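You operate a simulated robot arm through the tools that you are given. There is no shell and no other tool.

Carry out the task below with a simulated robot arm. There is one attempt and no reset: what you move stays moved.

TASK
Put things in order on the top of the switch bench. At the end: the white dust brush stands where the black steel weight stood; the black steel weight from the top of the switch bench stands where the cream glue pot stood; the cream glue pot stands where the orange post cap stood; the orange post cap from the top of the switch bench is in the teal shallow tray; the blue leg offcut stands where the white dust brush stood; whatever was shut is shut again. Leave all else as you found it, and nothing knocked over.

The check looks at the end state, three seconds after you hand in, the way a careful person would. Anything else that was tipped, shoved, dropped, spilled or broken makes it a failure. A push-on lid holds only when it is set on centred and level and pressed home; a screw cap is set on level and turned clockwise until tight.

THE ROBOT
A 7-joint arm with a two-finger parallel gripper, fixed in place. Base frame: the origin is at the foot of the arm, x ahead of it, y to its left, z up; the work surface is at about z = 0.85. Lengths are in m, angles in degrees, forces in N, time in s.
With the tool pointing down near the work surface it reaches from about 0.1 to 0.64 m from the base axis. Its first joint turns from -66.0 to 66.0 degrees. Payload 1.57 kg.
Tool frame: the origin (TCP) lies between the finger pads and is the grasp point; the fingertips stand 0.03 m ahead of it; z points along the fingers, y is the line along which they close. The gripper opens to 0.08 m. The fingers are 0.017 m wide and 0.012 m thick; the gripper's body (0.04 by 0.082 m) begins 0.08 m behind the TCP.
Orientation is that of the tool frame in the base frame, as a unit quaternion [w, x, y, z]. With the fingers straight down and closing along the base's y, the tool's x points along the base's -x, its y along +y and its z along -z.

THE INTERFACE
- The arm moves only by the tool move_arm. Its argument "commands" is a list that holds one entry, the list of rows, each a list of 7 numbers: the shift along the tool's x, y, z in units of 30 mm (1.0 is 30 mm), then the turn, a rotation vector about the tool's x, y, z in units of 5 degrees (1.0 is 5 degrees), then the gripper command, from -1 (fully open) to 1 (shut), values between in proportion. In form: [[[dx, dy, dz, ax, ay, az, fingers], ...]]. A call has 1 to 20 rows; each row shifts and turns the commanded pose from where the row before left it, along the tool's axes as they then stand. A call with a number of a shift or a turn outside -1 to 1 is refused whole. Rows are played at 5 a second. More than 0.05 m and 8.6 degrees between two rows, or a gripper value outside its range, and nothing of the call is played. A pose out of reach is approached as far as the arm can. The call stops where the force on the tool passes 40 N (or 10 N more than at its start, if that is more) or the arm is blocked; 0.2 s more then pass. Each finger travels about 0.072 m/s and halts on what it meets, pressing with about 20 N; the grip force reading is that of the motor and also rises with nothing between the fingers. The clock runs only during rows and for 0.2 s after the last one: add rows that do not move to give the fingers time. It gives the time, the measured TCP pose, the force on the tool (base axes), the opening and the grip force at its end, in the units of the frame above (readings bear some noise), with the torque about the TCP (base axes, N m) and any sound that the robot's microphone picked up, and new pictures: "show" is both (left out), scene, wrist or none.
- Cameras (640 x 400 px; columns grow to the right, rows downward): "scene" is fixed at [0.0624, 0.4389, 1.4203]; the picture's right is [-0.70, -0.71, 0.00], its down [-0.43, 0.42, -0.80] and it looks along [0.57, -0.56, -0.61] (base axes); focal length 231 px, centre (320, 200). "wrist" rides on the gripper at [0.072, -0.007, -0.122] in the tool frame; the picture's right is [0.09, 1.00, 0.00], its down [-0.84, 0.08, -0.54] and it looks along [-0.54, 0.05, 0.84] (tool axes); focal length 238 px, centre (320, 200). There is no depth. A picture from a camera that has moved, and an enlarged one, comes with that camera's place and axes in the base frame and with its lens.
- inspect(camera, box): a new picture of the part [left, top, right, bottom] of that camera's present view, enlarged. It takes no simulated time.
- job_done(): hands the job in; it is judged then, once.

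Nothing tells you positions but the pictures and the camera data. Unless the task says otherwise, let go and move clear before handing in.

The tools are called after "Request:" as name(argument=value, ...) on one line, values as JSON. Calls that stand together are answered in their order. move_arm: Moves the arm, as the interface text tells. Its arguments: {"type":"object","properties":{"commands":{"type":"array","items":{"type":"array","items":{"type":"array","items":{"type":"number"}}}},"show":{"type":"string","enum":["both","scene","wrist","none"]}},"required":["commands"]} The other tools are called the same way: inspect (camera, box) takes an enlarged picture of a part of a camera's view; job_done () hands the job in.

At the start:

```text
clock: 0.0
ee_pos: [0.3866, 0.0331, 1.1973]
ee_rot: [0.0, 0.0, 1.0, 0.0]
contact_force: [-0.7, 0.9, 0.0]
moment: [-0.01, -0.01, 0.02]
grip_width: 0.0799
gripper_force: 0.1
```

scene: 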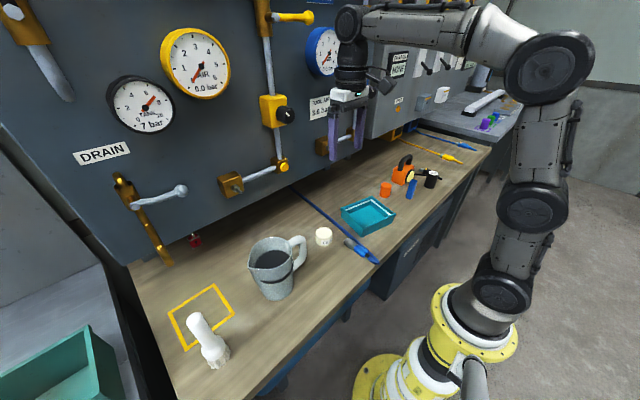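
wrist: 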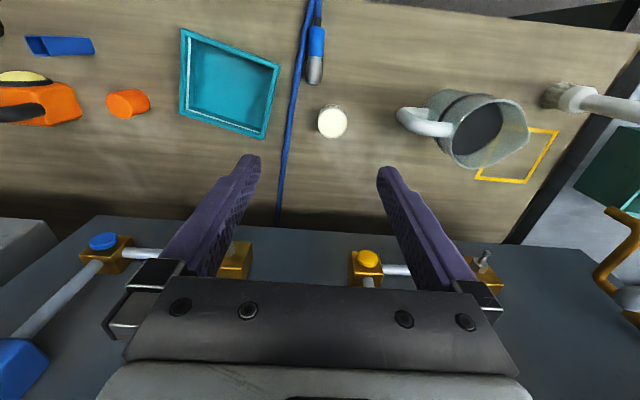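

I see a bench with a white brush at the near left, a mug, a cream pot, a teal tray, an orange cap, a blue offcut, an orange object and a black weight towards the far right. I will enlarge parts of the pictures before moving anything.

Request:
inspect(camera="scene", box=[330, 120, 490, 270])

Request:
inspect(camera="scene", box=[130, 200, 390, 380])

Request:
inspect(camera="wrist", box=[0, 0, 320, 200])

Request:
inspect(camera="wrist", box=[300, 20, 640, 240])

```text
2.67 times, centred on (410, 195) of scene
camera zoom: at [0.0624, 0.4389, 1.4203], right [-0.7, -0.71, 0.0], down [-0.43, 0.42, -0.8], along [0.57, -0.56, -0.61], focal length 615 px, centre (80, 213)
```

zoom: 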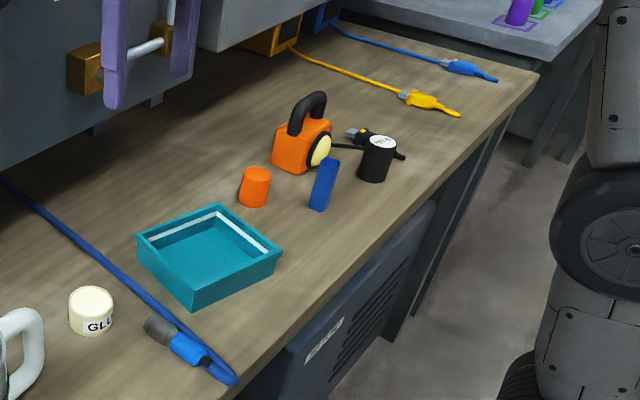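

```text
2.22 times, centred on (260, 290) of scene
camera zoom: at [0.0624, 0.4389, 1.4203], right [-0.7, -0.71, 0.0], down [-0.43, 0.42, -0.8], along [0.57, -0.56, -0.61], focal length 513 px, centre (453, 0)
```

zoom: 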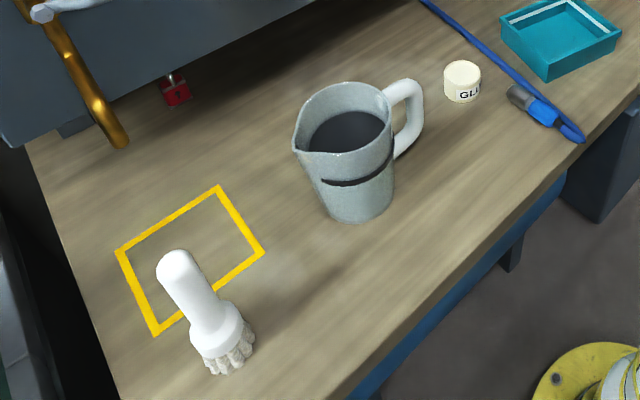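

```text
2.00 times, centred on (160, 100) of wrist
camera zoom: at [0.3151, 0.0272, 1.3186], right [-0.09, 1.0, 0.0], down [0.84, 0.08, 0.54], along [0.54, 0.05, -0.84], focal length 477 px, centre (640, 400)
```

zoom: 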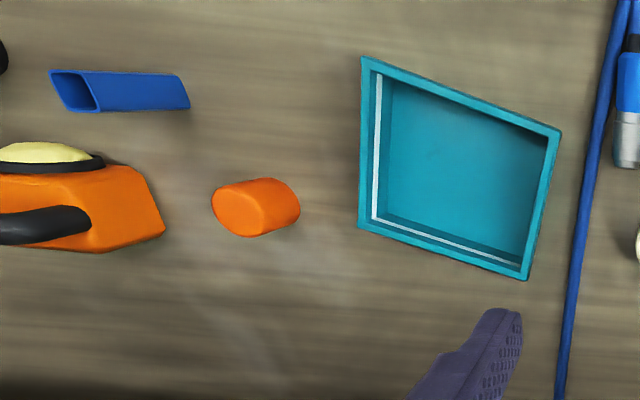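

```text
1.82 times, centred on (470, 130) of wrist
camera zoom: at [0.3151, 0.0272, 1.3186], right [-0.09, 1.0, 0.0], down [0.84, 0.08, 0.54], along [0.54, 0.05, -0.84], focal length 433 px, centre (47, 327)
```

zoom: 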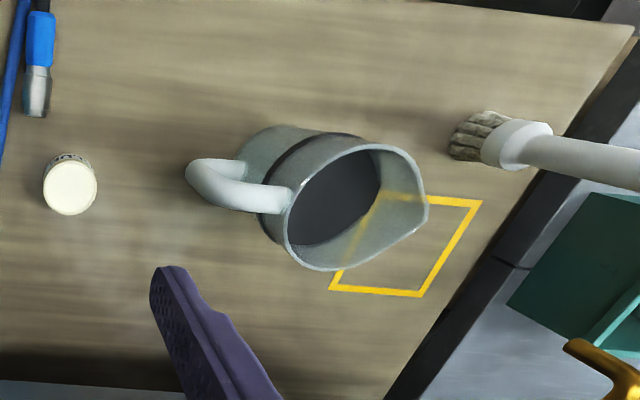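

The layout is: pot at about (0.427, 0.060), cap at (0.43, -0.307), weight at (0.327, -0.51), blue offcut standing at (0.35, -0.37), and brush standing bristles-down at (0.345, 0.461). I'll first move high above the far right end to look closely at the weight, offcut and cap.

Request:
move_arm(commands=[[[0.17, -0.93, 0.06, 0, 0, 0, -1], [0.17, -0.93, 0.06, 0, 0, 0, -1], [0.17, -0.93, 0.06, 0, 0, 0, -1], [0.17, -0.93, 0.06, 0, 0, 0, -1], [0.17, -0.93, 0.06, 0, 0, 0, -1], [0.17, -0.93, 0.06, 0, 0, 0, -1], [0.17, -0.93, 0.06, 0, 0, 0, -1], [0.17, -0.93, 0.06, 0, 0, 0, -1], [0.17, -0.93, 0.06, 0, 0, 0, -1], [0.17, -0.93, 0.06, 0, 0, 0, -1], [0.17, -0.93, 0.06, 0, 0, 0, -1], [0.17, -0.93, 0.06, 0, 0, 0, -1], [0.17, -0.93, 0.06, 0, 0, 0, -1], [0.17, -0.93, 0.06, 0, 0, 0, -1], [0.17, -0.93, 0.06, 0, 0, 0, -1], [0, 0, 0, 0, 0, 0, -1]]])

```text
clock: 3.4
ee_pos: [0.3094, -0.385, 1.1716]
ee_rot: [0.0, 0.0, 1.0, 0.0]
contact_force: [-0.5, 0.0, 0.4]
moment: [0.02, 0.01, -0.01]
grip_width: 0.08
gripper_force: 0.1
camera wrist: at [0.2386, -0.3914, 1.2923], right [-0.09, 1.0, 0.0], down [0.84, 0.08, 0.54], along [0.54, 0.05, -0.84], focal length 238 px, centre (320, 200)
```

scene: 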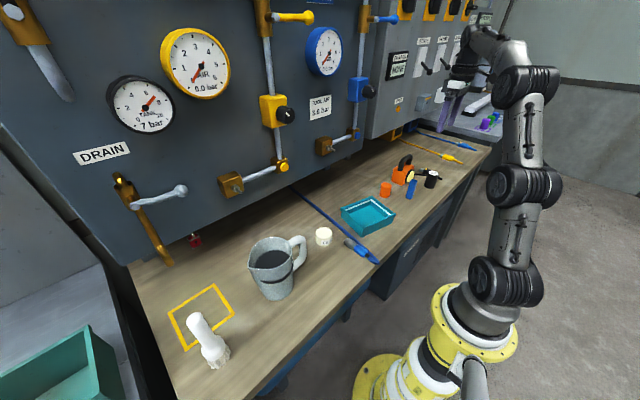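
wrist: 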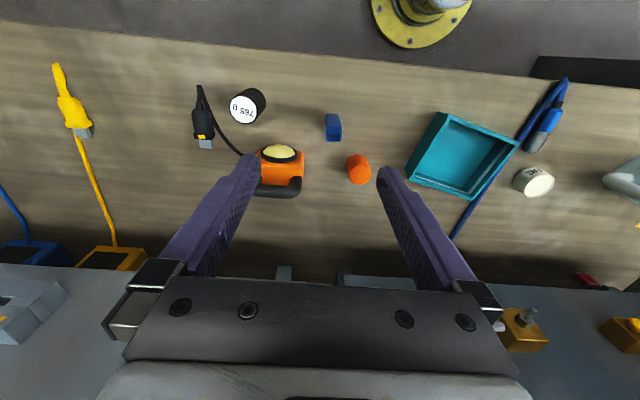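

Request:
inspect(camera="wrist", box=[180, 60, 400, 210])

Request:
inspect(camera="wrist", box=[340, 60, 640, 260])

Request:
inspect(camera="scene", box=[370, 120, 530, 220])

```text
2.67 times, centred on (290, 135) of wrist
camera zoom: at [0.2386, -0.3914, 1.2923], right [-0.09, 1.0, 0.0], down [0.84, 0.08, 0.54], along [0.54, 0.05, -0.84], focal length 636 px, centre (400, 373)
```

zoom: 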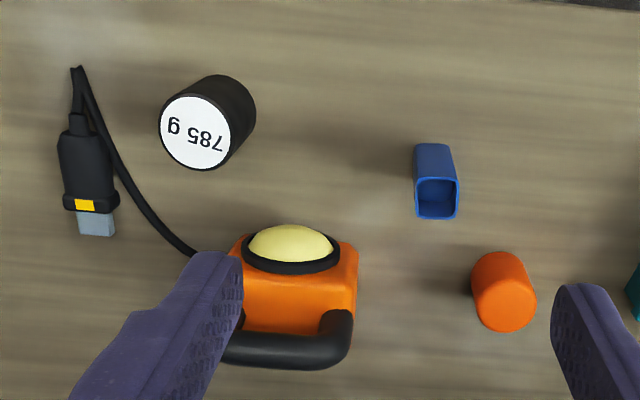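

```text
2.00 times, centred on (490, 160) of wrist
camera zoom: at [0.2386, -0.3914, 1.2923], right [-0.09, 1.0, 0.0], down [0.84, 0.08, 0.54], along [0.54, 0.05, -0.84], focal length 477 px, centre (-20, 280)
```

zoom: 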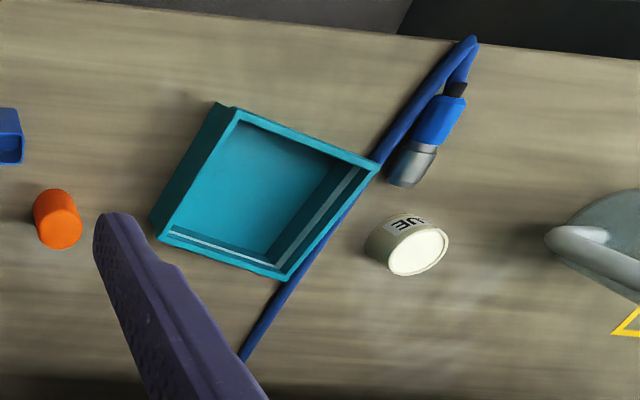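

```text
4.00 times, centred on (450, 170) of scene
camera zoom: at [0.0624, 0.4388, 1.4203], right [-0.7, -0.71, 0.0], down [-0.43, 0.42, -0.8], along [0.57, -0.56, -0.61], focal length 923 px, centre (-200, 320)
```

zoom: 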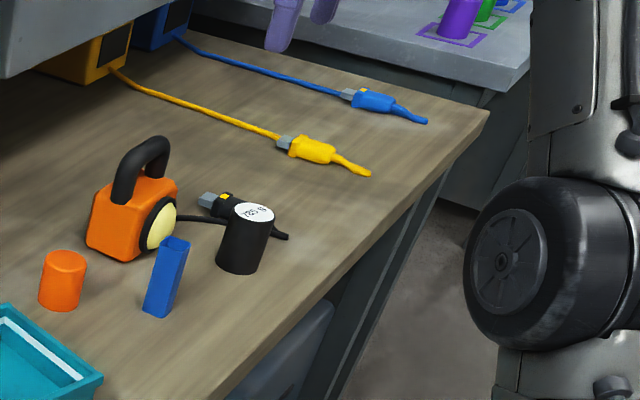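

The weight reads 785 g and stands near (0.329, -0.503). The offcut is a square tube standing near (0.347, -0.36), the cap is near (0.432, -0.301), and the tray centre is about (0.39, -0.118). Next I move above the cap with the fingers open to refine its position.

Request:
move_arm(commands=[[[-0.68, 0.467, 0.84, 0, 0, 0, -1], [-0.68, 0.467, 0.84, 0, 0, 0, -1], [-0.68, 0.467, 0.84, 0, 0, 0, -1], [-0.68, 0.467, 0.84, 0, 0, 0, -1], [-0.68, 0.467, 0.84, 0, 0, 0, -1], [-0.68, 0.467, 0.84, 0, 0, 0, -1], [0, 0, 0, 0, 0, 0, -1], [0, 0, 0, 0, 0, 0, -1]]])

```text
clock: 5.2
ee_pos: [0.4322, -0.3007, 1.0198]
ee_rot: [0.0, 0.0, 1.0, 0.0]
contact_force: [0.3, 0.0, -1.1]
moment: [0.01, 0.02, -0.04]
grip_width: 0.08
gripper_force: 0.1
camera wrist: at [0.3607, -0.3073, 1.1405], right [-0.09, 1.0, 0.0], down [0.84, 0.08, 0.54], along [0.54, 0.05, -0.84], focal length 238 px, centre (320, 200)
```

scene: 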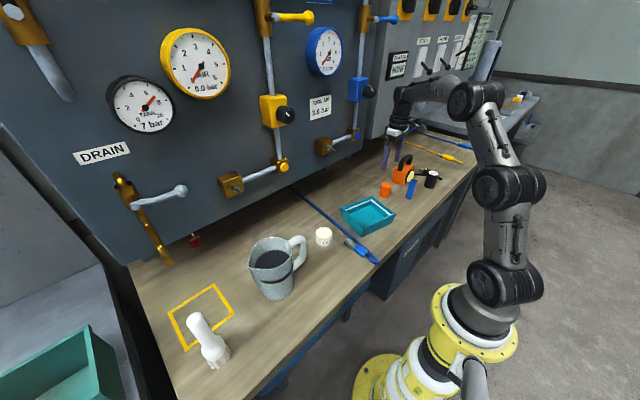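
wrist: 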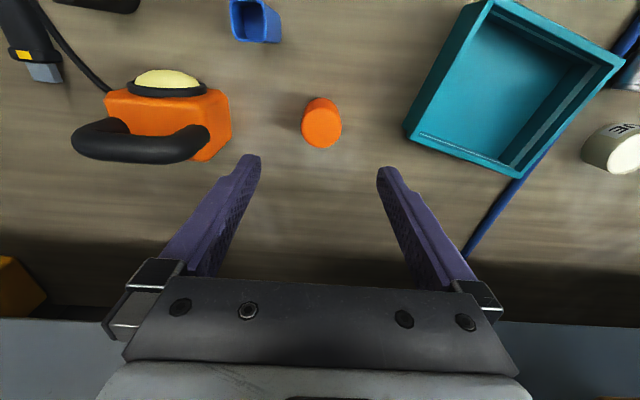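

Request:
inspect(camera="wrist", box=[260, 80, 380, 160])

Request:
inspect(camera="scene", box=[360, 120, 460, 210])

```text
5.00 times, centred on (320, 120) of wrist
camera zoom: at [0.3607, -0.3073, 1.1405], right [-0.09, 1.0, 0.0], down [0.84, 0.08, 0.54], along [0.54, 0.05, -0.84], focal length 1192 px, centre (320, 600)
```

zoom: 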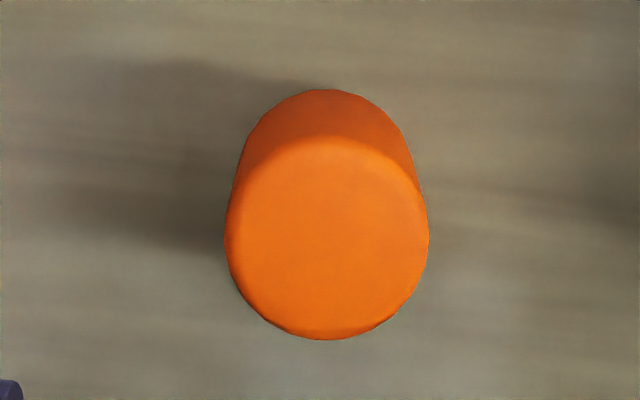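

```text
4.44 times, centred on (410, 165) of scene
camera zoom: at [0.0624, 0.4389, 1.4203], right [-0.7, -0.71, 0.0], down [-0.43, 0.42, -0.8], along [0.57, -0.56, -0.61], focal length 1026 px, centre (-80, 356)
```

zoom: 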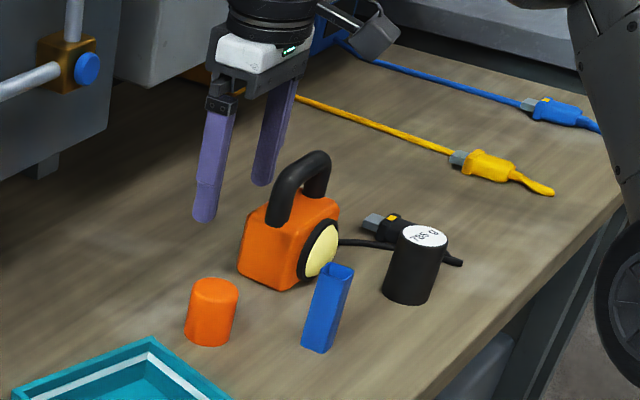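

The cap is 0.042 m across and 0.043 m tall, centred at about (0.4315, -0.299), nearly under the tool. I'll descend around it and close.

Request:
move_arm(commands=[[[0.02, 0.05, 0.9, 0, 0, 0, -0.7], [0, 0, 0.9, 0, 0, 0, -0.7], [0, 0, 0.9, 0, 0, 0, -0.7], [0, 0, 0.9, 0, 0, 0, -0.7], [0, 0, 0.83, 0, 0, 0, -0.7], [0, 0, 0, 0, 0, 0, -0.7], [0, 0, 0, 0, 0, 0, -0.7]]])

```text
clock: 6.8
ee_pos: [0.4304, -0.2998, 0.8863]
ee_rot: [0.0, 0.0, 1.0, 0.0]
contact_force: [0.0, -0.4, 1.0]
moment: [0.01, -0.04, -0.02]
grip_width: 0.068
gripper_force: 0.0
camera wrist: at [0.3597, -0.306, 1.0073], right [-0.09, 1.0, 0.0], down [0.84, 0.08, 0.54], along [0.54, 0.05, -0.84], focal length 238 px, centre (320, 200)
```

scene: 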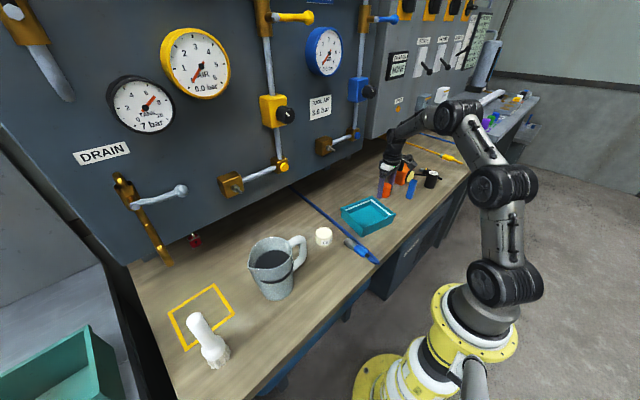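
wrist: 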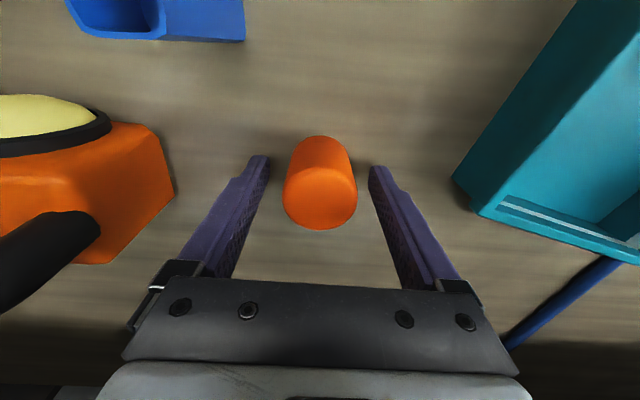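

The fingers stand evenly around the cap. I close them.

Request:
move_arm(commands=[[[0, 0, 0, 0, 0, 0, 1], [0, 0, 0, 0, 0, 0, 1], [0, 0, 0, 0, 0, 0, 1], [0, 0, 0, 0, 0, 0, 1]]], show="wrist")

```text
clock: 7.8
ee_pos: [0.4317, -0.2992, 0.8863]
ee_rot: [0.0, 0.0, 1.0, 0.0]
contact_force: [0.5, -0.7, 0.6]
moment: [0.02, 0.04, 0.01]
grip_width: 0.0409
gripper_force: 20.4
camera wrist: at [0.3597, -0.306, 1.0075], right [-0.09, 1.0, 0.0], down [0.84, 0.08, 0.54], along [0.54, 0.05, -0.84], focal length 238 px, centre (320, 200)
```

wrist: 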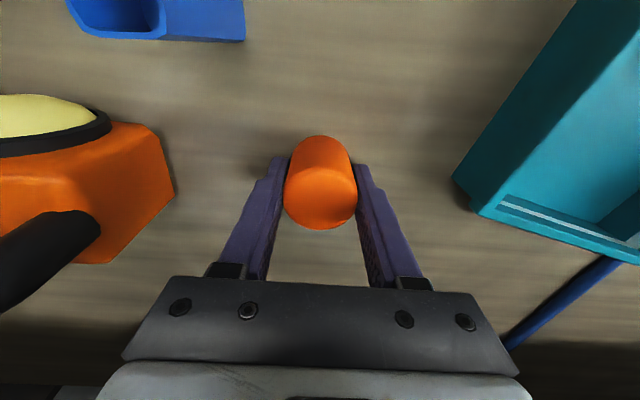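

The cap is held (width 0.041). I lift it and carry it over the tray.

Request:
move_arm(commands=[[[0, 0, -0.5, 0, 0, 0, 1], [0, 0, -1, 0, 0, 0, 1], [0, 0, -1, 0, 0, 0, 1], [0, 0, -1, 0, 0, 0, 1], [0.189, 0.869, 0, 0, 0, 0, 1], [0.189, 0.869, 0, 0, 0, 0, 1], [0.189, 0.869, 0, 0, 0, 0, 1], [0.189, 0.869, 0, 0, 0, 0, 1], [0.189, 0.869, 0, 0, 0, 0, 1], [0.189, 0.869, 0, 0, 0, 0, 1], [0.189, 0.869, 0, 0, 0, 0, 1], [0, 0, 0, 0, 0, 0, 1], [0, 0, 0, 0, 0, 0, 1]]])

```text
clock: 10.6
ee_pos: [0.3909, -0.1177, 0.9924]
ee_rot: [0.001, 0.0, 1.0, 0.0]
contact_force: [-0.5, -0.3, 0.2]
moment: [0.0, 0.0, -0.04]
grip_width: 0.0
gripper_force: 20.1
camera wrist: at [0.3199, -0.123, 1.1124], right [-0.09, 1.0, 0.0], down [0.84, 0.08, 0.54], along [0.54, 0.05, -0.84], focal length 238 px, centre (320, 200)
```

scene: 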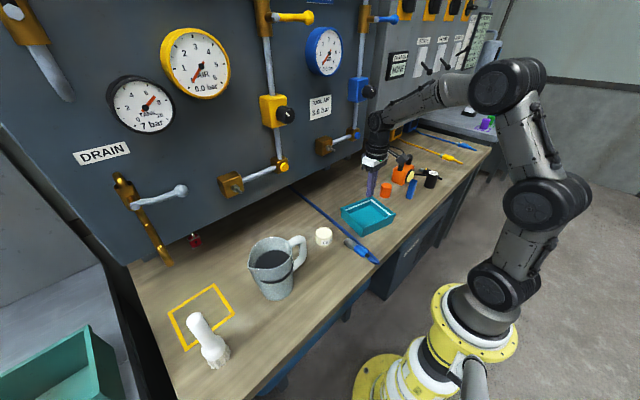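
wrist: 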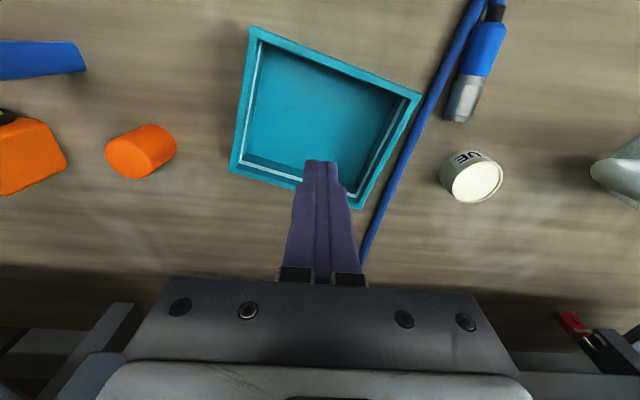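

The fingers closed on nothing: the cap slipped out of the grip and seems to be standing near its place. I look closely before trying again.

Request:
inspect(camera="wrist", box=[80, 100, 220, 200])

Request:
inspect(camera="scene", box=[360, 150, 450, 215])

Request:
inspect(camera="wrist", box=[220, 20, 440, 220])

```text
4.00 times, centred on (150, 150) of wrist
camera zoom: at [0.3199, -0.123, 1.1124], right [-0.09, 1.0, 0.0], down [0.84, 0.08, 0.54], along [0.54, 0.05, -0.84], focal length 953 px, centre (1000, 400)
```

zoom: 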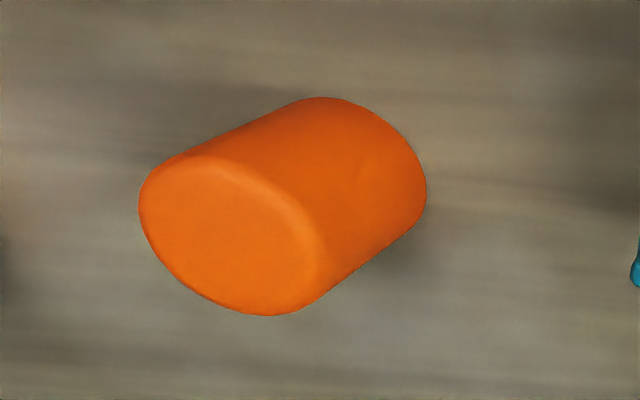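

```text
6.15 times, centred on (405, 182) of scene
camera zoom: at [0.0624, 0.4389, 1.4203], right [-0.7, -0.71, 0.0], down [-0.43, 0.42, -0.8], along [0.57, -0.56, -0.61], focal length 1420 px, centre (-203, 308)
```

zoom: 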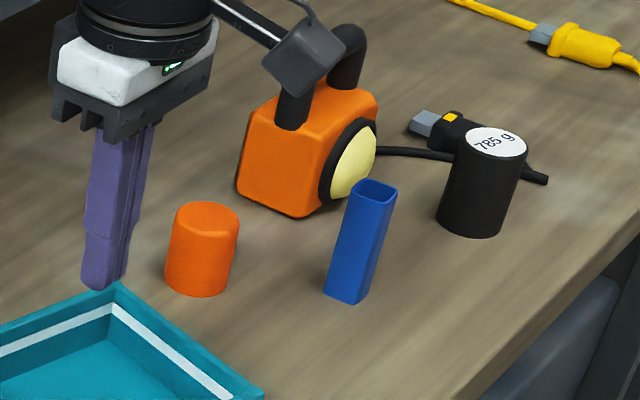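

```text
2.00 times, centred on (330, 120) of wrist
camera zoom: at [0.3199, -0.123, 1.1124], right [-0.09, 1.0, 0.0], down [0.84, 0.08, 0.54], along [0.54, 0.05, -0.84], focal length 477 px, centre (300, 360)
```

zoom: 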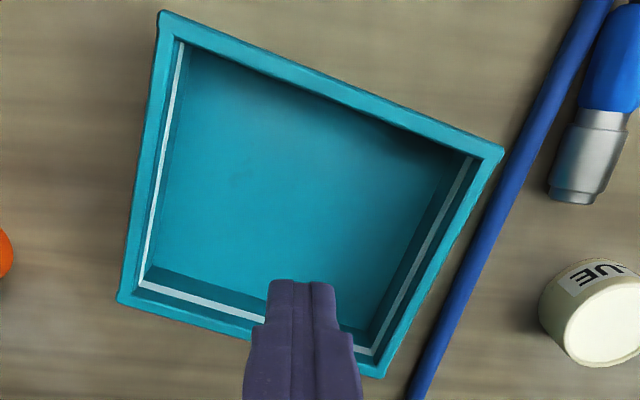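

The cap is still upright at its place; it slid out as I lifted. I go back above it to verify its position and will grip it lower and lift slowly while watching the width.

Request:
move_arm(commands=[[[-0.189, -0.869, -0.1, 0, 0, 0, -1], [-0.189, -0.869, -0.1, 0, 0, 0, -1], [-0.189, -0.869, -0.1, 0, 0, 0, -1], [-0.189, -0.869, -0.1, 0, 0, 0, -1], [-0.189, -0.869, -0.1, 0, 0, 0, -1], [-0.189, -0.869, -0.1, 0, 0, 0, -1], [-0.189, -0.869, -0.1, 0, 0, 0, -1], [0, 0, 0, 0, 0, 0, -1], [0, 0, 0, 0, 0, 0, -1]]], show="wrist")

Request:
inspect(camera="wrist", box=[260, 80, 380, 160])

```text
clock: 12.6
ee_pos: [0.4311, -0.2994, 1.012]
ee_rot: [0.0, 0.0, 1.0, 0.0]
contact_force: [0.2, -0.2, 0.0]
moment: [0.01, 0.01, 0.02]
grip_width: 0.0798
gripper_force: 0.0
camera wrist: at [0.3606, -0.3052, 1.1337], right [-0.09, 1.0, 0.0], down [0.84, 0.08, 0.54], along [0.54, 0.05, -0.84], focal length 238 px, centre (320, 200)
```

wrist: 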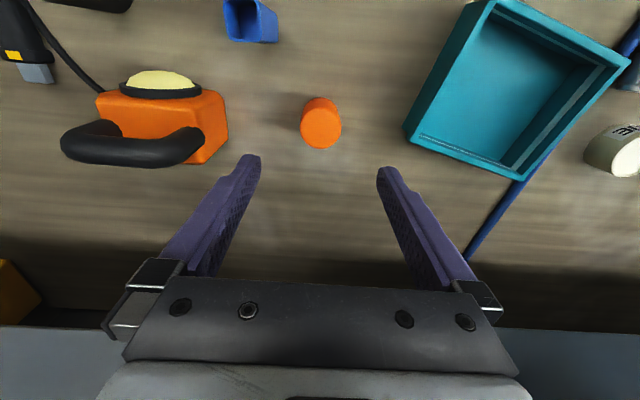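

```text
5.00 times, centred on (320, 120) of wrist
camera zoom: at [0.3606, -0.3052, 1.1337], right [-0.09, 1.0, 0.0], down [0.84, 0.08, 0.54], along [0.54, 0.05, -0.84], focal length 1192 px, centre (320, 600)
```

zoom: 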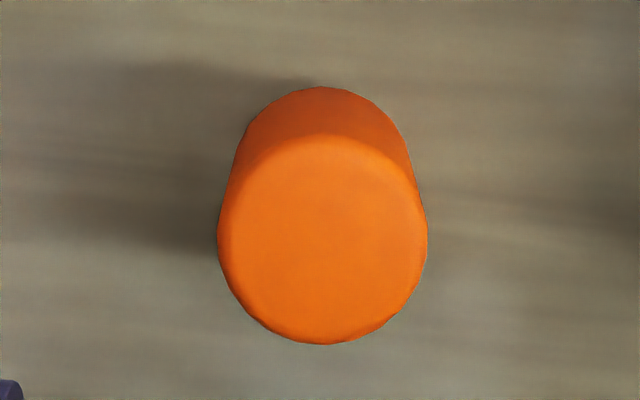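

Request:
move_arm(commands=[[[0.03, 0.02, 0.9, 0, 0, 0, -0.7], [0, 0, 0.9, 0, 0, 0, -0.7], [0, 0, 0.9, 0, 0, 0, -0.7], [0, 0, 0.9, 0, 0, 0, -0.7], [0, 0, 0.7, 0, 0, 0, -0.7], [0, 0, 0, 0, 0, 0, -0.7], [0, 0, 0, 0, 0, 0, 1], [0, 0, 0, 0, 0, 0, 1], [0, 0, 0, 0, 0, 0, 1], [0, 0, 0, 0, 0, 0, 1], [0, 0, 0, 0, 0, 0, 1], [0, 0, -0.1, 0, 0, 0, 1], [0, 0, -0.1, 0, 0, 0, 1]]])

```text
clock: 15.4
ee_pos: [0.4313, -0.2994, 0.8903]
ee_rot: [-0.001, 0.001, 1.0, 0.0]
contact_force: [0.8, 0.3, -1.3]
moment: [-0.02, 0.0, 0.0]
grip_width: 0.0405
gripper_force: 20.2
camera wrist: at [0.3599, -0.3056, 1.0103], right [-0.09, 1.0, 0.0], down [0.84, 0.08, 0.54], along [0.54, 0.05, -0.84], focal length 238 px, centre (320, 200)
```

scene: 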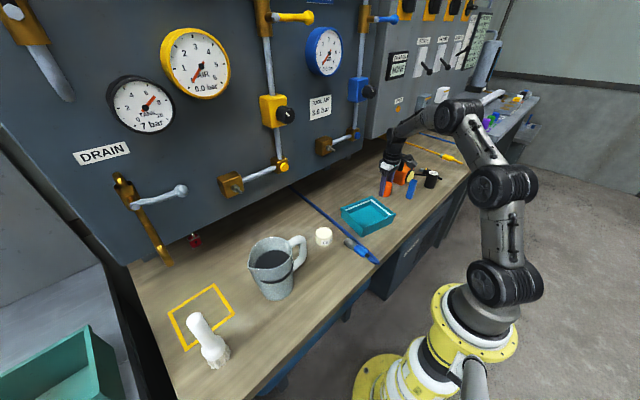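
wrist: 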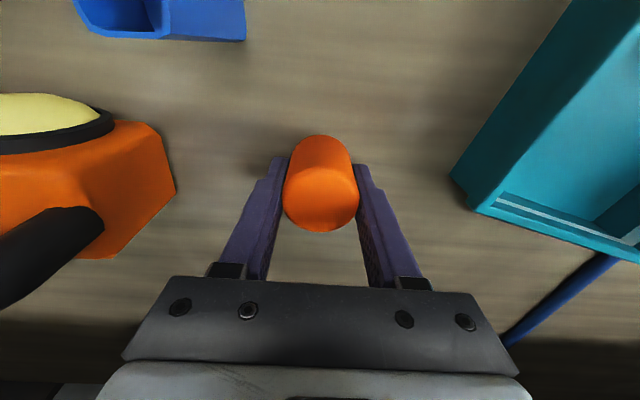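

Request:
move_arm(commands=[[[0, 0, -0.2, 0, 0, 0, 1], [0, 0, -0.2, 0, 0, 0, 1], [0, 0, -0.2, 0, 0, 0, 1], [0, 0, 0, 0, 0, 0, 1]]])

Request:
inspect(camera="scene", box=[350, 150, 440, 215])

Request:
inspect(camera="wrist", box=[220, 110, 420, 290])

```text
clock: 16.4
ee_pos: [0.432, -0.2984, 0.9074]
ee_rot: [0.0, 0.0, 1.0, 0.0]
contact_force: [0.0, -0.2, -0.7]
moment: [0.01, 0.0, -0.01]
grip_width: 0.0405
gripper_force: 20.2
camera wrist: at [0.3598, -0.3058, 1.0285], right [-0.09, 1.0, 0.0], down [0.84, 0.08, 0.54], along [0.54, 0.05, -0.84], focal length 238 px, centre (320, 200)
```

scene: 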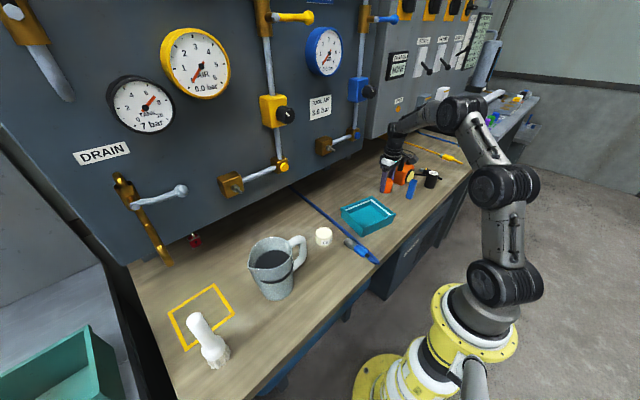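
wrist: 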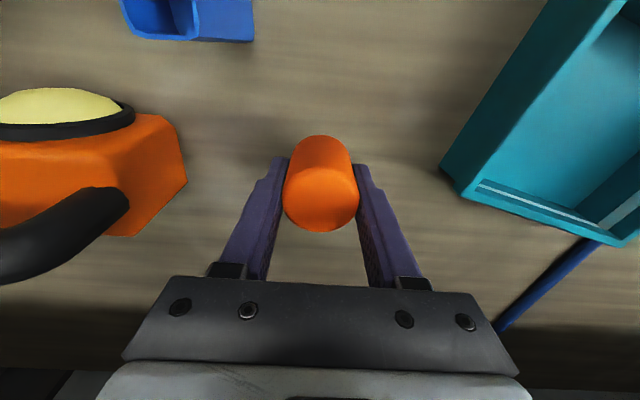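

```text
6.15 times, centred on (395, 182) of scene
camera zoom: at [0.0624, 0.4389, 1.4203], right [-0.7, -0.71, 0.0], down [-0.43, 0.42, -0.8], along [0.57, -0.56, -0.61], focal length 1420 px, centre (-142, 308)
```

zoom: 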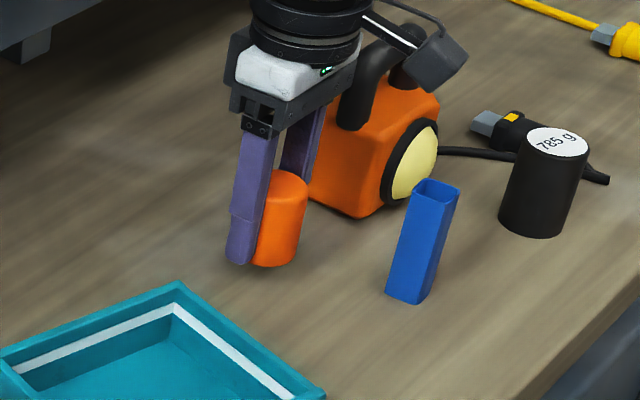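

```text
2.22 times, centred on (320, 200) of wrist
camera zoom: at [0.3598, -0.3058, 1.0285], right [-0.09, 1.0, 0.0], down [0.84, 0.08, 0.54], along [0.54, 0.05, -0.84], focal length 530 px, centre (320, 200)
```

zoom: 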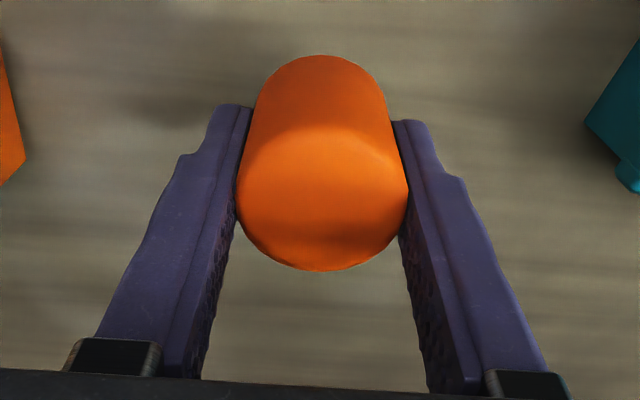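

The cap is lifted now and holds steady. I continue slowly upward, checking the width.

Request:
move_arm(commands=[[[0, 0, -0.3, 0, 0, 0, 1], [0, 0, -0.4, 0, 0, 0, 1], [0, 0, -0.4, 0, 0, 0, 1], [0, 0, -0.4, 0, 0, 0, 1], [0, 0, -0.4, 0, 0, 0, 1], [0, 0, -0.3, 0, 0, 0, 1], [0, 0, 0, 0, 0, 0, 1]]], show="wrist")

```text
clock: 18.0
ee_pos: [0.4311, -0.2985, 0.9734]
ee_rot: [0.0, 0.0, 1.0, 0.0]
contact_force: [0.7, 0.3, -0.2]
moment: [0.02, -0.02, -0.03]
grip_width: 0.0405
gripper_force: 20.3
camera wrist: at [0.3595, -0.3052, 1.0948], right [-0.09, 1.0, 0.0], down [0.84, 0.08, 0.54], along [0.54, 0.05, -0.84], focal length 238 px, centre (320, 200)
```

wrist: 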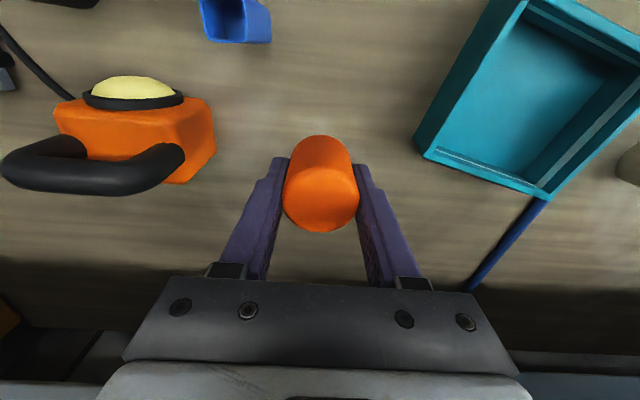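

Request:
move_arm(commands=[[[0.08, 0.35, 0, 0, 0, 0, 1], [0.13, 0.55, 0, 0, 0, 0, 1], [0.13, 0.6, 0, 0, 0, 0, 1], [0.13, 0.6, 0, 0, 0, 0, 1], [0.13, 0.6, 0, 0, 0, 0, 1], [0.13, 0.6, 0, 0, 0, 0, 1], [0.13, 0.6, 0, 0, 0, 0, 1], [0.13, 0.6, 0, 0, 0, 0, 1], [0.13, 0.55, 0, 0, 0, 0, 1], [0.13, 0.5, 0, 0, 0, 0, 1], [0.07, 0.45, 0, 0, 0, 0, 1], [0, 0, 0, 0, 0, 0, 1], [0, 0, 0, 0, 0, 0, 1]]])

Request:
inspect(camera="scene", box=[320, 150, 440, 240])

Request:
inspect(camera="wrist", box=[200, 20, 440, 260])

```text
clock: 20.8
ee_pos: [0.3916, -0.1196, 0.9739]
ee_rot: [0.001, 0.0, 1.0, 0.0]
contact_force: [-1.0, 0.4, -0.4]
moment: [-0.01, -0.01, 0.03]
grip_width: 0.0403
gripper_force: 19.7
camera wrist: at [0.3196, -0.1252, 1.0943], right [-0.09, 1.0, 0.0], down [0.84, 0.08, 0.54], along [0.54, 0.05, -0.84], focal length 238 px, centre (320, 200)
```

scene: 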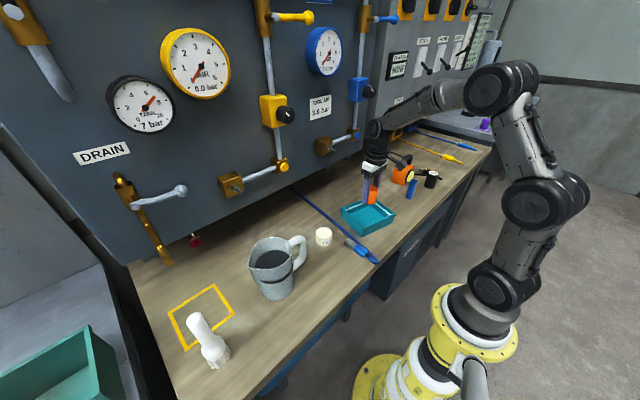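
wrist: 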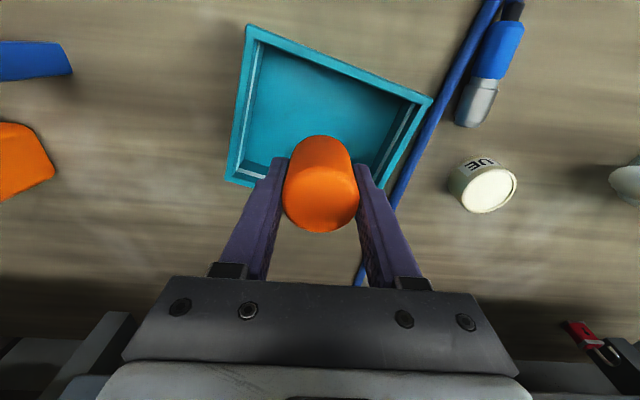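

```text
4.44 times, centred on (380, 195) of scene
camera zoom: at [0.0624, 0.4389, 1.4203], right [-0.7, -0.71, 0.0], down [-0.43, 0.42, -0.8], along [0.57, -0.56, -0.61], focal length 1026 px, centre (53, 222)
```

zoom: 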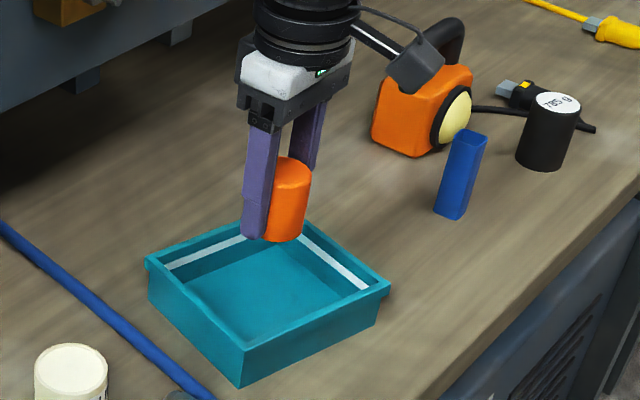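

```text
1.67 times, centred on (320, 140) of wrist
camera zoom: at [0.3196, -0.1252, 1.0943], right [-0.09, 1.0, 0.0], down [0.84, 0.08, 0.54], along [0.54, 0.05, -0.84], focal length 397 px, centre (320, 300)
```

zoom: 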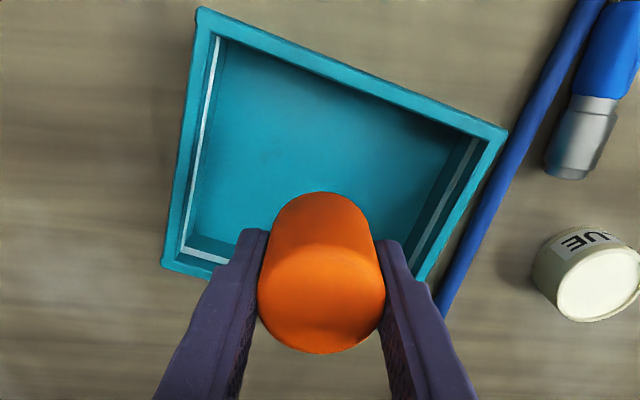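

The cap is over the middle of the tray. I lower it in, the last part gently.

Request:
move_arm(commands=[[[0, 0, 0.3, 0, 0, 0, 1], [0, 0, 0.5, 0, 0, 0, 1], [0, 0, 0.5, 0, 0, 0, 1], [0, 0, 0.5, 0, 0, 0, 1], [0, 0, 0.5, 0, 0, 0, 1], [0, 0, 0.3, 0, 0, 0, 1], [0, 0, 0.1, 0, 0, 0, 1], [0, 0, 0, 0, 0, 0, 1]]], show="wrist")

```text
clock: 22.6
ee_pos: [0.3914, -0.119, 0.8918]
ee_rot: [0.001, 0.0, 1.0, 0.0]
contact_force: [0.0, 0.1, -0.9]
moment: [0.02, 0.01, 0.02]
grip_width: 0.0406
gripper_force: 20.2
camera wrist: at [0.3196, -0.1254, 1.0133], right [-0.09, 1.0, 0.0], down [0.84, 0.08, 0.54], along [0.54, 0.05, -0.84], focal length 238 px, centre (320, 200)
```

wrist: 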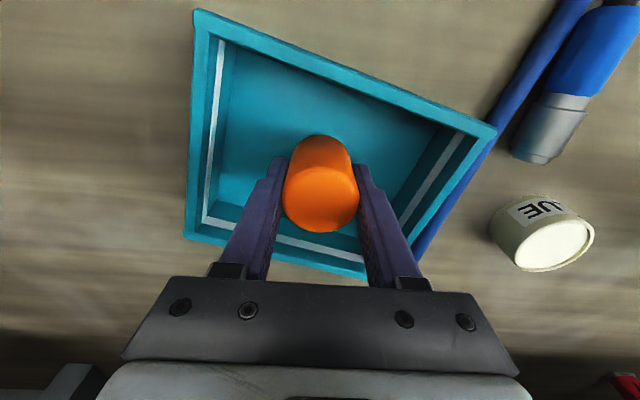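

Request:
move_arm(commands=[[[0, 0, 0.06, 0, 0, 0, 1], [0, 0, 0.06, 0, 0, 0, 1], [0, 0, 0, 0, 0, 0, 1]]], show="none")

```text
clock: 23.4
ee_pos: [0.3922, -0.1177, 0.8887]
ee_rot: [0.0, 0.0, 1.0, 0.0]
contact_force: [-0.3, 1.1, -0.4]
moment: [0.02, 0.03, -0.02]
grip_width: 0.0403
gripper_force: 20.1
```

Request:
move_arm(commands=[[[0, 0, 0.05, 0, 0, 0, 1], [0, 0, 0, 0, 0, 0, 1]]], show="none")

Request:
move_arm(commands=[[[0, 0, 0.04, 0, 0, 0, 1], [0, 0, 0, 0, 0, 0, 1]]], show="none")

```text
clock: 24.0
ee_pos: [0.3915, -0.1178, 0.8882]
ee_rot: [0.001, 0.001, 1.0, 0.0]
contact_force: [0.6, 0.1, -0.4]
moment: [-0.02, -0.02, 0.02]
grip_width: 0.0404
gripper_force: 20.1
```

```text
clock: 24.6
ee_pos: [0.3915, -0.1199, 0.8867]
ee_rot: [0.0, 0.0, 1.0, 0.0]
contact_force: [-1.4, -1.1, 3.7]
moment: [0.0, 0.09, 0.03]
grip_width: 0.0403
gripper_force: 19.9
```

Contact felt (3.7 N upward), so the cap rests on the tray floor. I open the fingers and rise.

Request:
move_arm(commands=[[[0, 0, 0, 0, 0, 0, -0.5], [0, 0, 0, 0, 0, 0, -0.5], [0, 0, 0, 0, 0, 0, -0.5], [0, 0, -0.5, 0, 0, 0, -0.5], [0, 0, -1, 0, 0, 0, -0.5], [0, 0, -1, 0, 0, 0, -0.5], [0, 0, -1, 0, 0, 0, -0.5], [0, 0, -1, 0, 0, 0, -0.5], [0, 0, 0, 0, 0, 0, -0.8]]])

Request:
inspect(camera="scene", box=[320, 150, 440, 240])

```text
clock: 26.6
ee_pos: [0.3905, -0.1181, 1.0207]
ee_rot: [-0.001, 0.0, 1.0, 0.0]
contact_force: [0.0, -0.1, -0.5]
moment: [0.03, 0.0, 0.0]
grip_width: 0.0719
gripper_force: 0.0
camera wrist: at [0.3195, -0.1243, 1.1428], right [-0.09, 1.0, 0.0], down [0.84, 0.08, 0.54], along [0.54, 0.05, -0.84], focal length 238 px, centre (320, 200)
```

scene: 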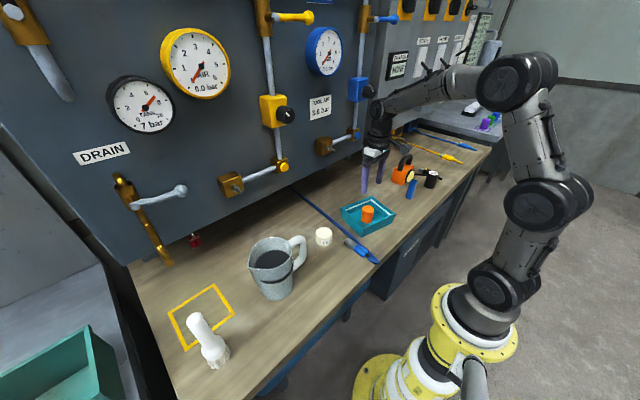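
wrist: 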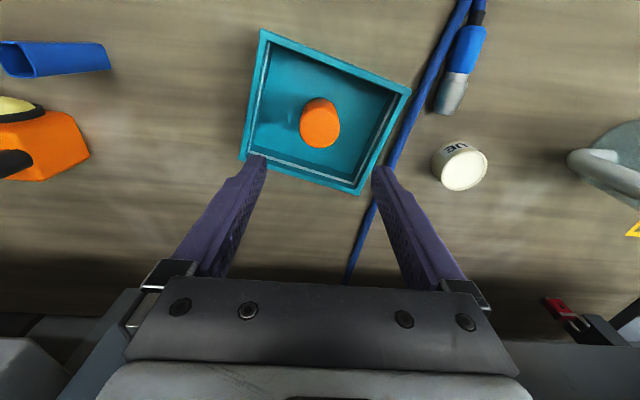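

```text
4.44 times, centred on (380, 195) of scene
camera zoom: at [0.0624, 0.4389, 1.4203], right [-0.7, -0.71, 0.0], down [-0.43, 0.42, -0.8], along [0.57, -0.56, -0.61], focal length 1026 px, centre (53, 222)
```

zoom: 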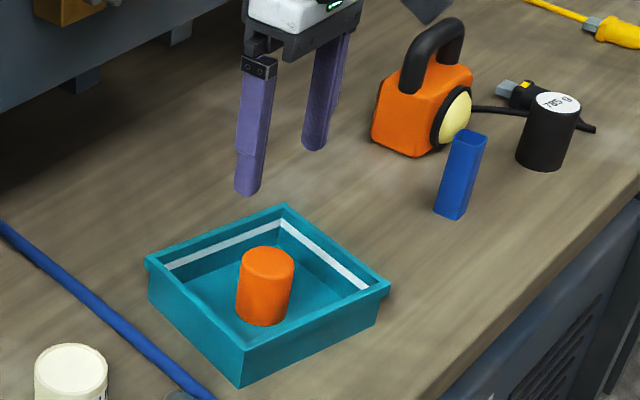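

The cap stands in the tray. Next I move above the glue pot to refine its position.

Request:
move_arm(commands=[[[-0.167, 0.857, -0.05, 0, 0, 0, -1], [-0.167, 0.857, -0.05, 0, 0, 0, -1], [-0.167, 0.857, -0.05, 0, 0, 0, -1], [-0.167, 0.857, -0.05, 0, 0, 0, -1], [-0.167, 0.857, -0.05, 0, 0, 0, -1], [-0.167, 0.857, -0.05, 0, 0, 0, -1], [-0.167, 0.857, -0.05, 0, 0, 0, -1], [0, 0, 0, 0, 0, 0, -1], [0, 0, 0, 0, 0, 0, -1]]])

Request:
inspect(camera="wrist", box=[260, 80, 380, 160])

Request:
inspect(camera="scene", box=[290, 200, 390, 270])

```text
clock: 28.6
ee_pos: [0.4254, 0.0615, 1.0327]
ee_rot: [0.0, 0.0, 1.0, 0.0]
contact_force: [0.6, -0.3, 0.7]
moment: [-0.01, 0.01, 0.03]
grip_width: 0.0797
gripper_force: 0.1
camera wrist: at [0.3542, 0.0549, 1.1532], right [-0.09, 1.0, 0.0], down [0.84, 0.08, 0.54], along [0.54, 0.05, -0.84], focal length 238 px, centre (320, 200)
```

scene: 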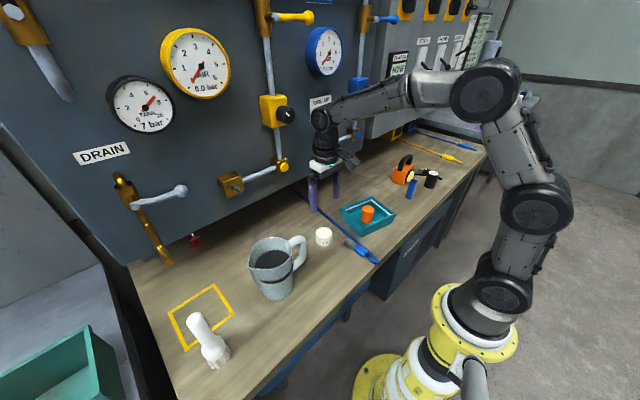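
wrist: 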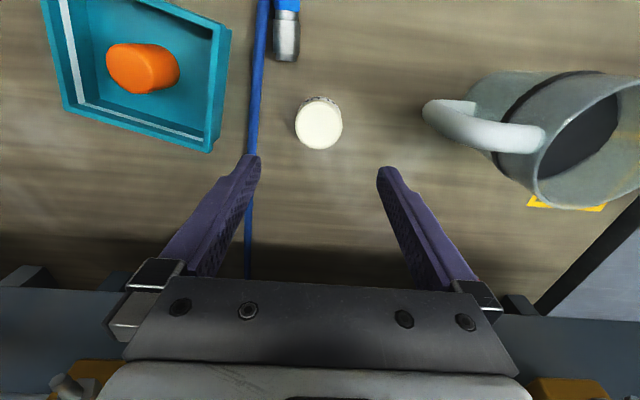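

```text
5.00 times, centred on (320, 120) of wrist
camera zoom: at [0.3542, 0.0549, 1.1532], right [-0.09, 1.0, 0.0], down [0.84, 0.08, 0.54], along [0.54, 0.05, -0.84], focal length 1192 px, centre (320, 600)
```

zoom: 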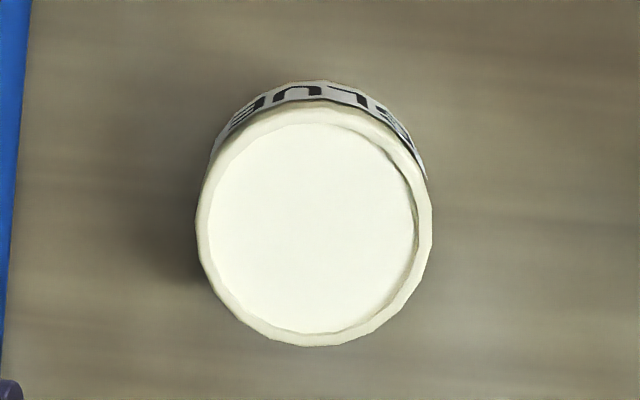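

```text
5.71 times, centred on (340, 235) of scene
camera zoom: at [0.0624, 0.4389, 1.4203], right [-0.7, -0.71, 0.0], down [-0.43, 0.42, -0.8], along [0.57, -0.56, -0.61], focal length 1319 px, centre (206, 0)
```

zoom: 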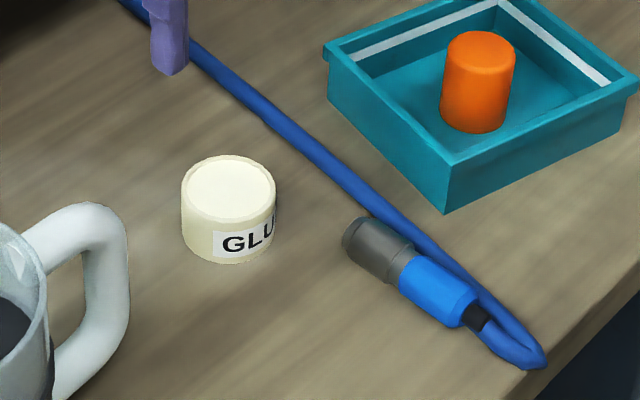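

The pot is about 0.0525 m wide and 0.037 m tall, centred at about (0.427, 0.0605), with its top open or lidded level. I descend around it, grip, and lift slightly.

Request:
move_arm(commands=[[[-0.02, -0.02, 0.9, 0, 0, 0, -0.8], [0, 0, 0.9, 0, 0, 0, -0.8], [0, 0, 0.9, 0, 0, 0, -0.8], [0, 0, 0.9, 0, 0, 0, -0.8], [0, 0, 0.8, 0, 0, 0, -0.8], [0, 0, 0.58, 0, 0, 0, -0.8], [0, 0, 0, 0, 0, 0, -0.8], [0, 0, 0, 0, 0, 0, -0.8]]])

Request:
inspect(camera="wrist", box=[220, 110, 420, 290])

```text
clock: 30.4
ee_pos: [0.4273, 0.0596, 0.8822]
ee_rot: [0.0, 0.0, 1.0, 0.0]
contact_force: [-0.7, 0.2, 0.1]
moment: [-0.01, 0.01, 0.05]
grip_width: 0.0722
gripper_force: 0.0
camera wrist: at [0.3553, 0.054, 1.0027], right [-0.09, 1.0, 0.0], down [0.84, 0.08, 0.54], along [0.54, 0.05, -0.84], focal length 238 px, centre (320, 200)
```

scene: 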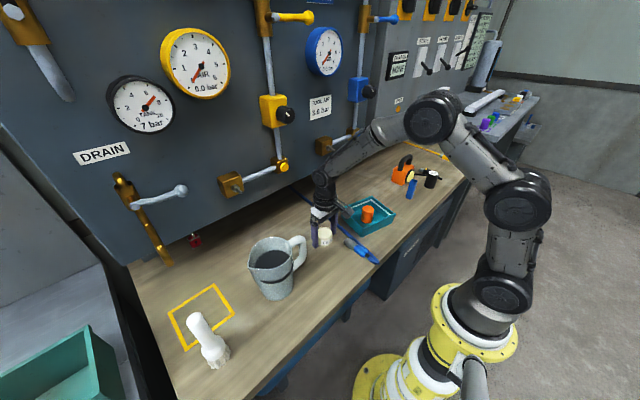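
wrist: 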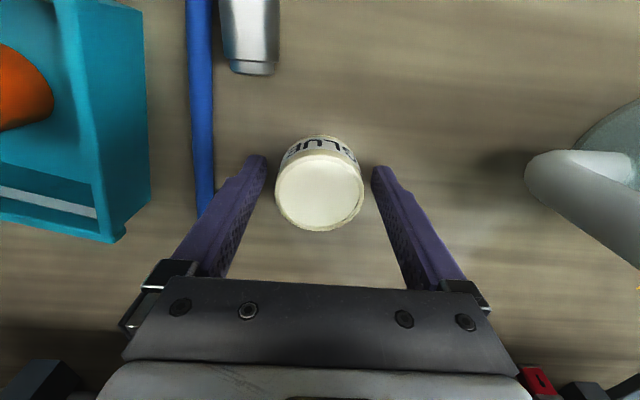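

```text
2.22 times, centred on (320, 200) of wrist
camera zoom: at [0.3553, 0.054, 1.0027], right [-0.09, 1.0, 0.0], down [0.84, 0.08, 0.54], along [0.54, 0.05, -0.84], focal length 530 px, centre (320, 200)
```

zoom: 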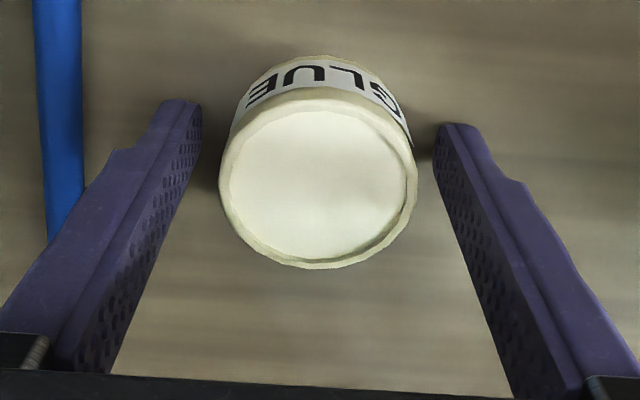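

Request:
move_arm(commands=[[[0.03, 0, 0, 0, 0, 0, -0.8], [0, 0, 0, 0, 0, 0, 1], [0, 0, 0, 0, 0, 0, 1], [0, 0, 0, 0, 0, 0, 1], [0, 0, 0, 0, 0, 0, 1], [0, 0, 0, 0, 0, 0, 1], [0, 0, -0.1, 0, 0, 0, 1], [0, 0, -0.1, 0, 0, 0, 1], [0, 0, -0.2, 0, 0, 0, 1], [0, 0, -0.2, 0, 0, 0, 1], [0, 0, -0.2, 0, 0, 0, 1], [0, 0, 0, 0, 0, 0, 1]]])

Request:
inspect(camera="scene", box=[290, 200, 390, 270])

```text
clock: 33.0
ee_pos: [0.4253, 0.0603, 0.9075]
ee_rot: [0.0, 0.0, 1.0, 0.0]
contact_force: [1.0, -0.1, -2.7]
moment: [-0.03, 0.02, -0.01]
grip_width: 0.0521
gripper_force: 19.6
camera wrist: at [0.3545, 0.0543, 1.0273], right [-0.09, 1.0, 0.0], down [0.84, 0.08, 0.54], along [0.54, 0.05, -0.84], focal length 238 px, centre (320, 200)
```

scene: 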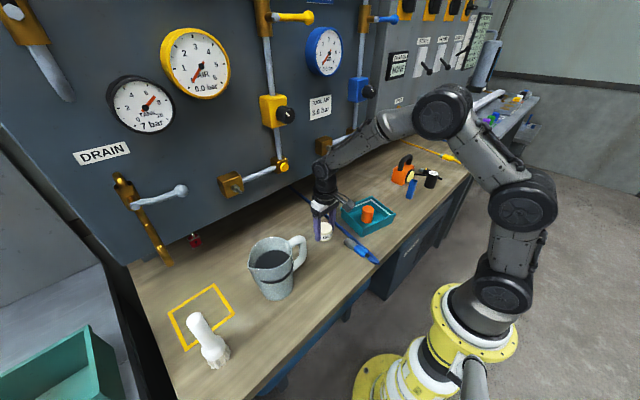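
wrist: 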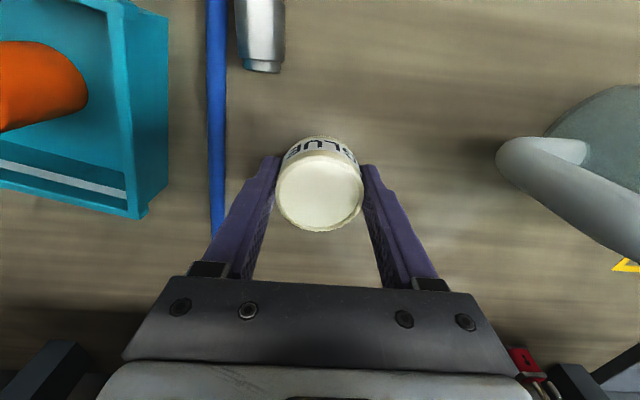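

```text
5.71 times, centred on (340, 235) of scene
camera zoom: at [0.0624, 0.4389, 1.4203], right [-0.7, -0.71, 0.0], down [-0.43, 0.42, -0.8], along [0.57, -0.56, -0.61], focal length 1319 px, centre (206, 0)
```

zoom: 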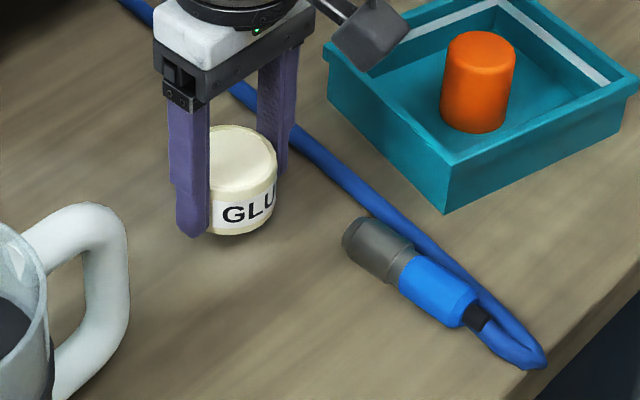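

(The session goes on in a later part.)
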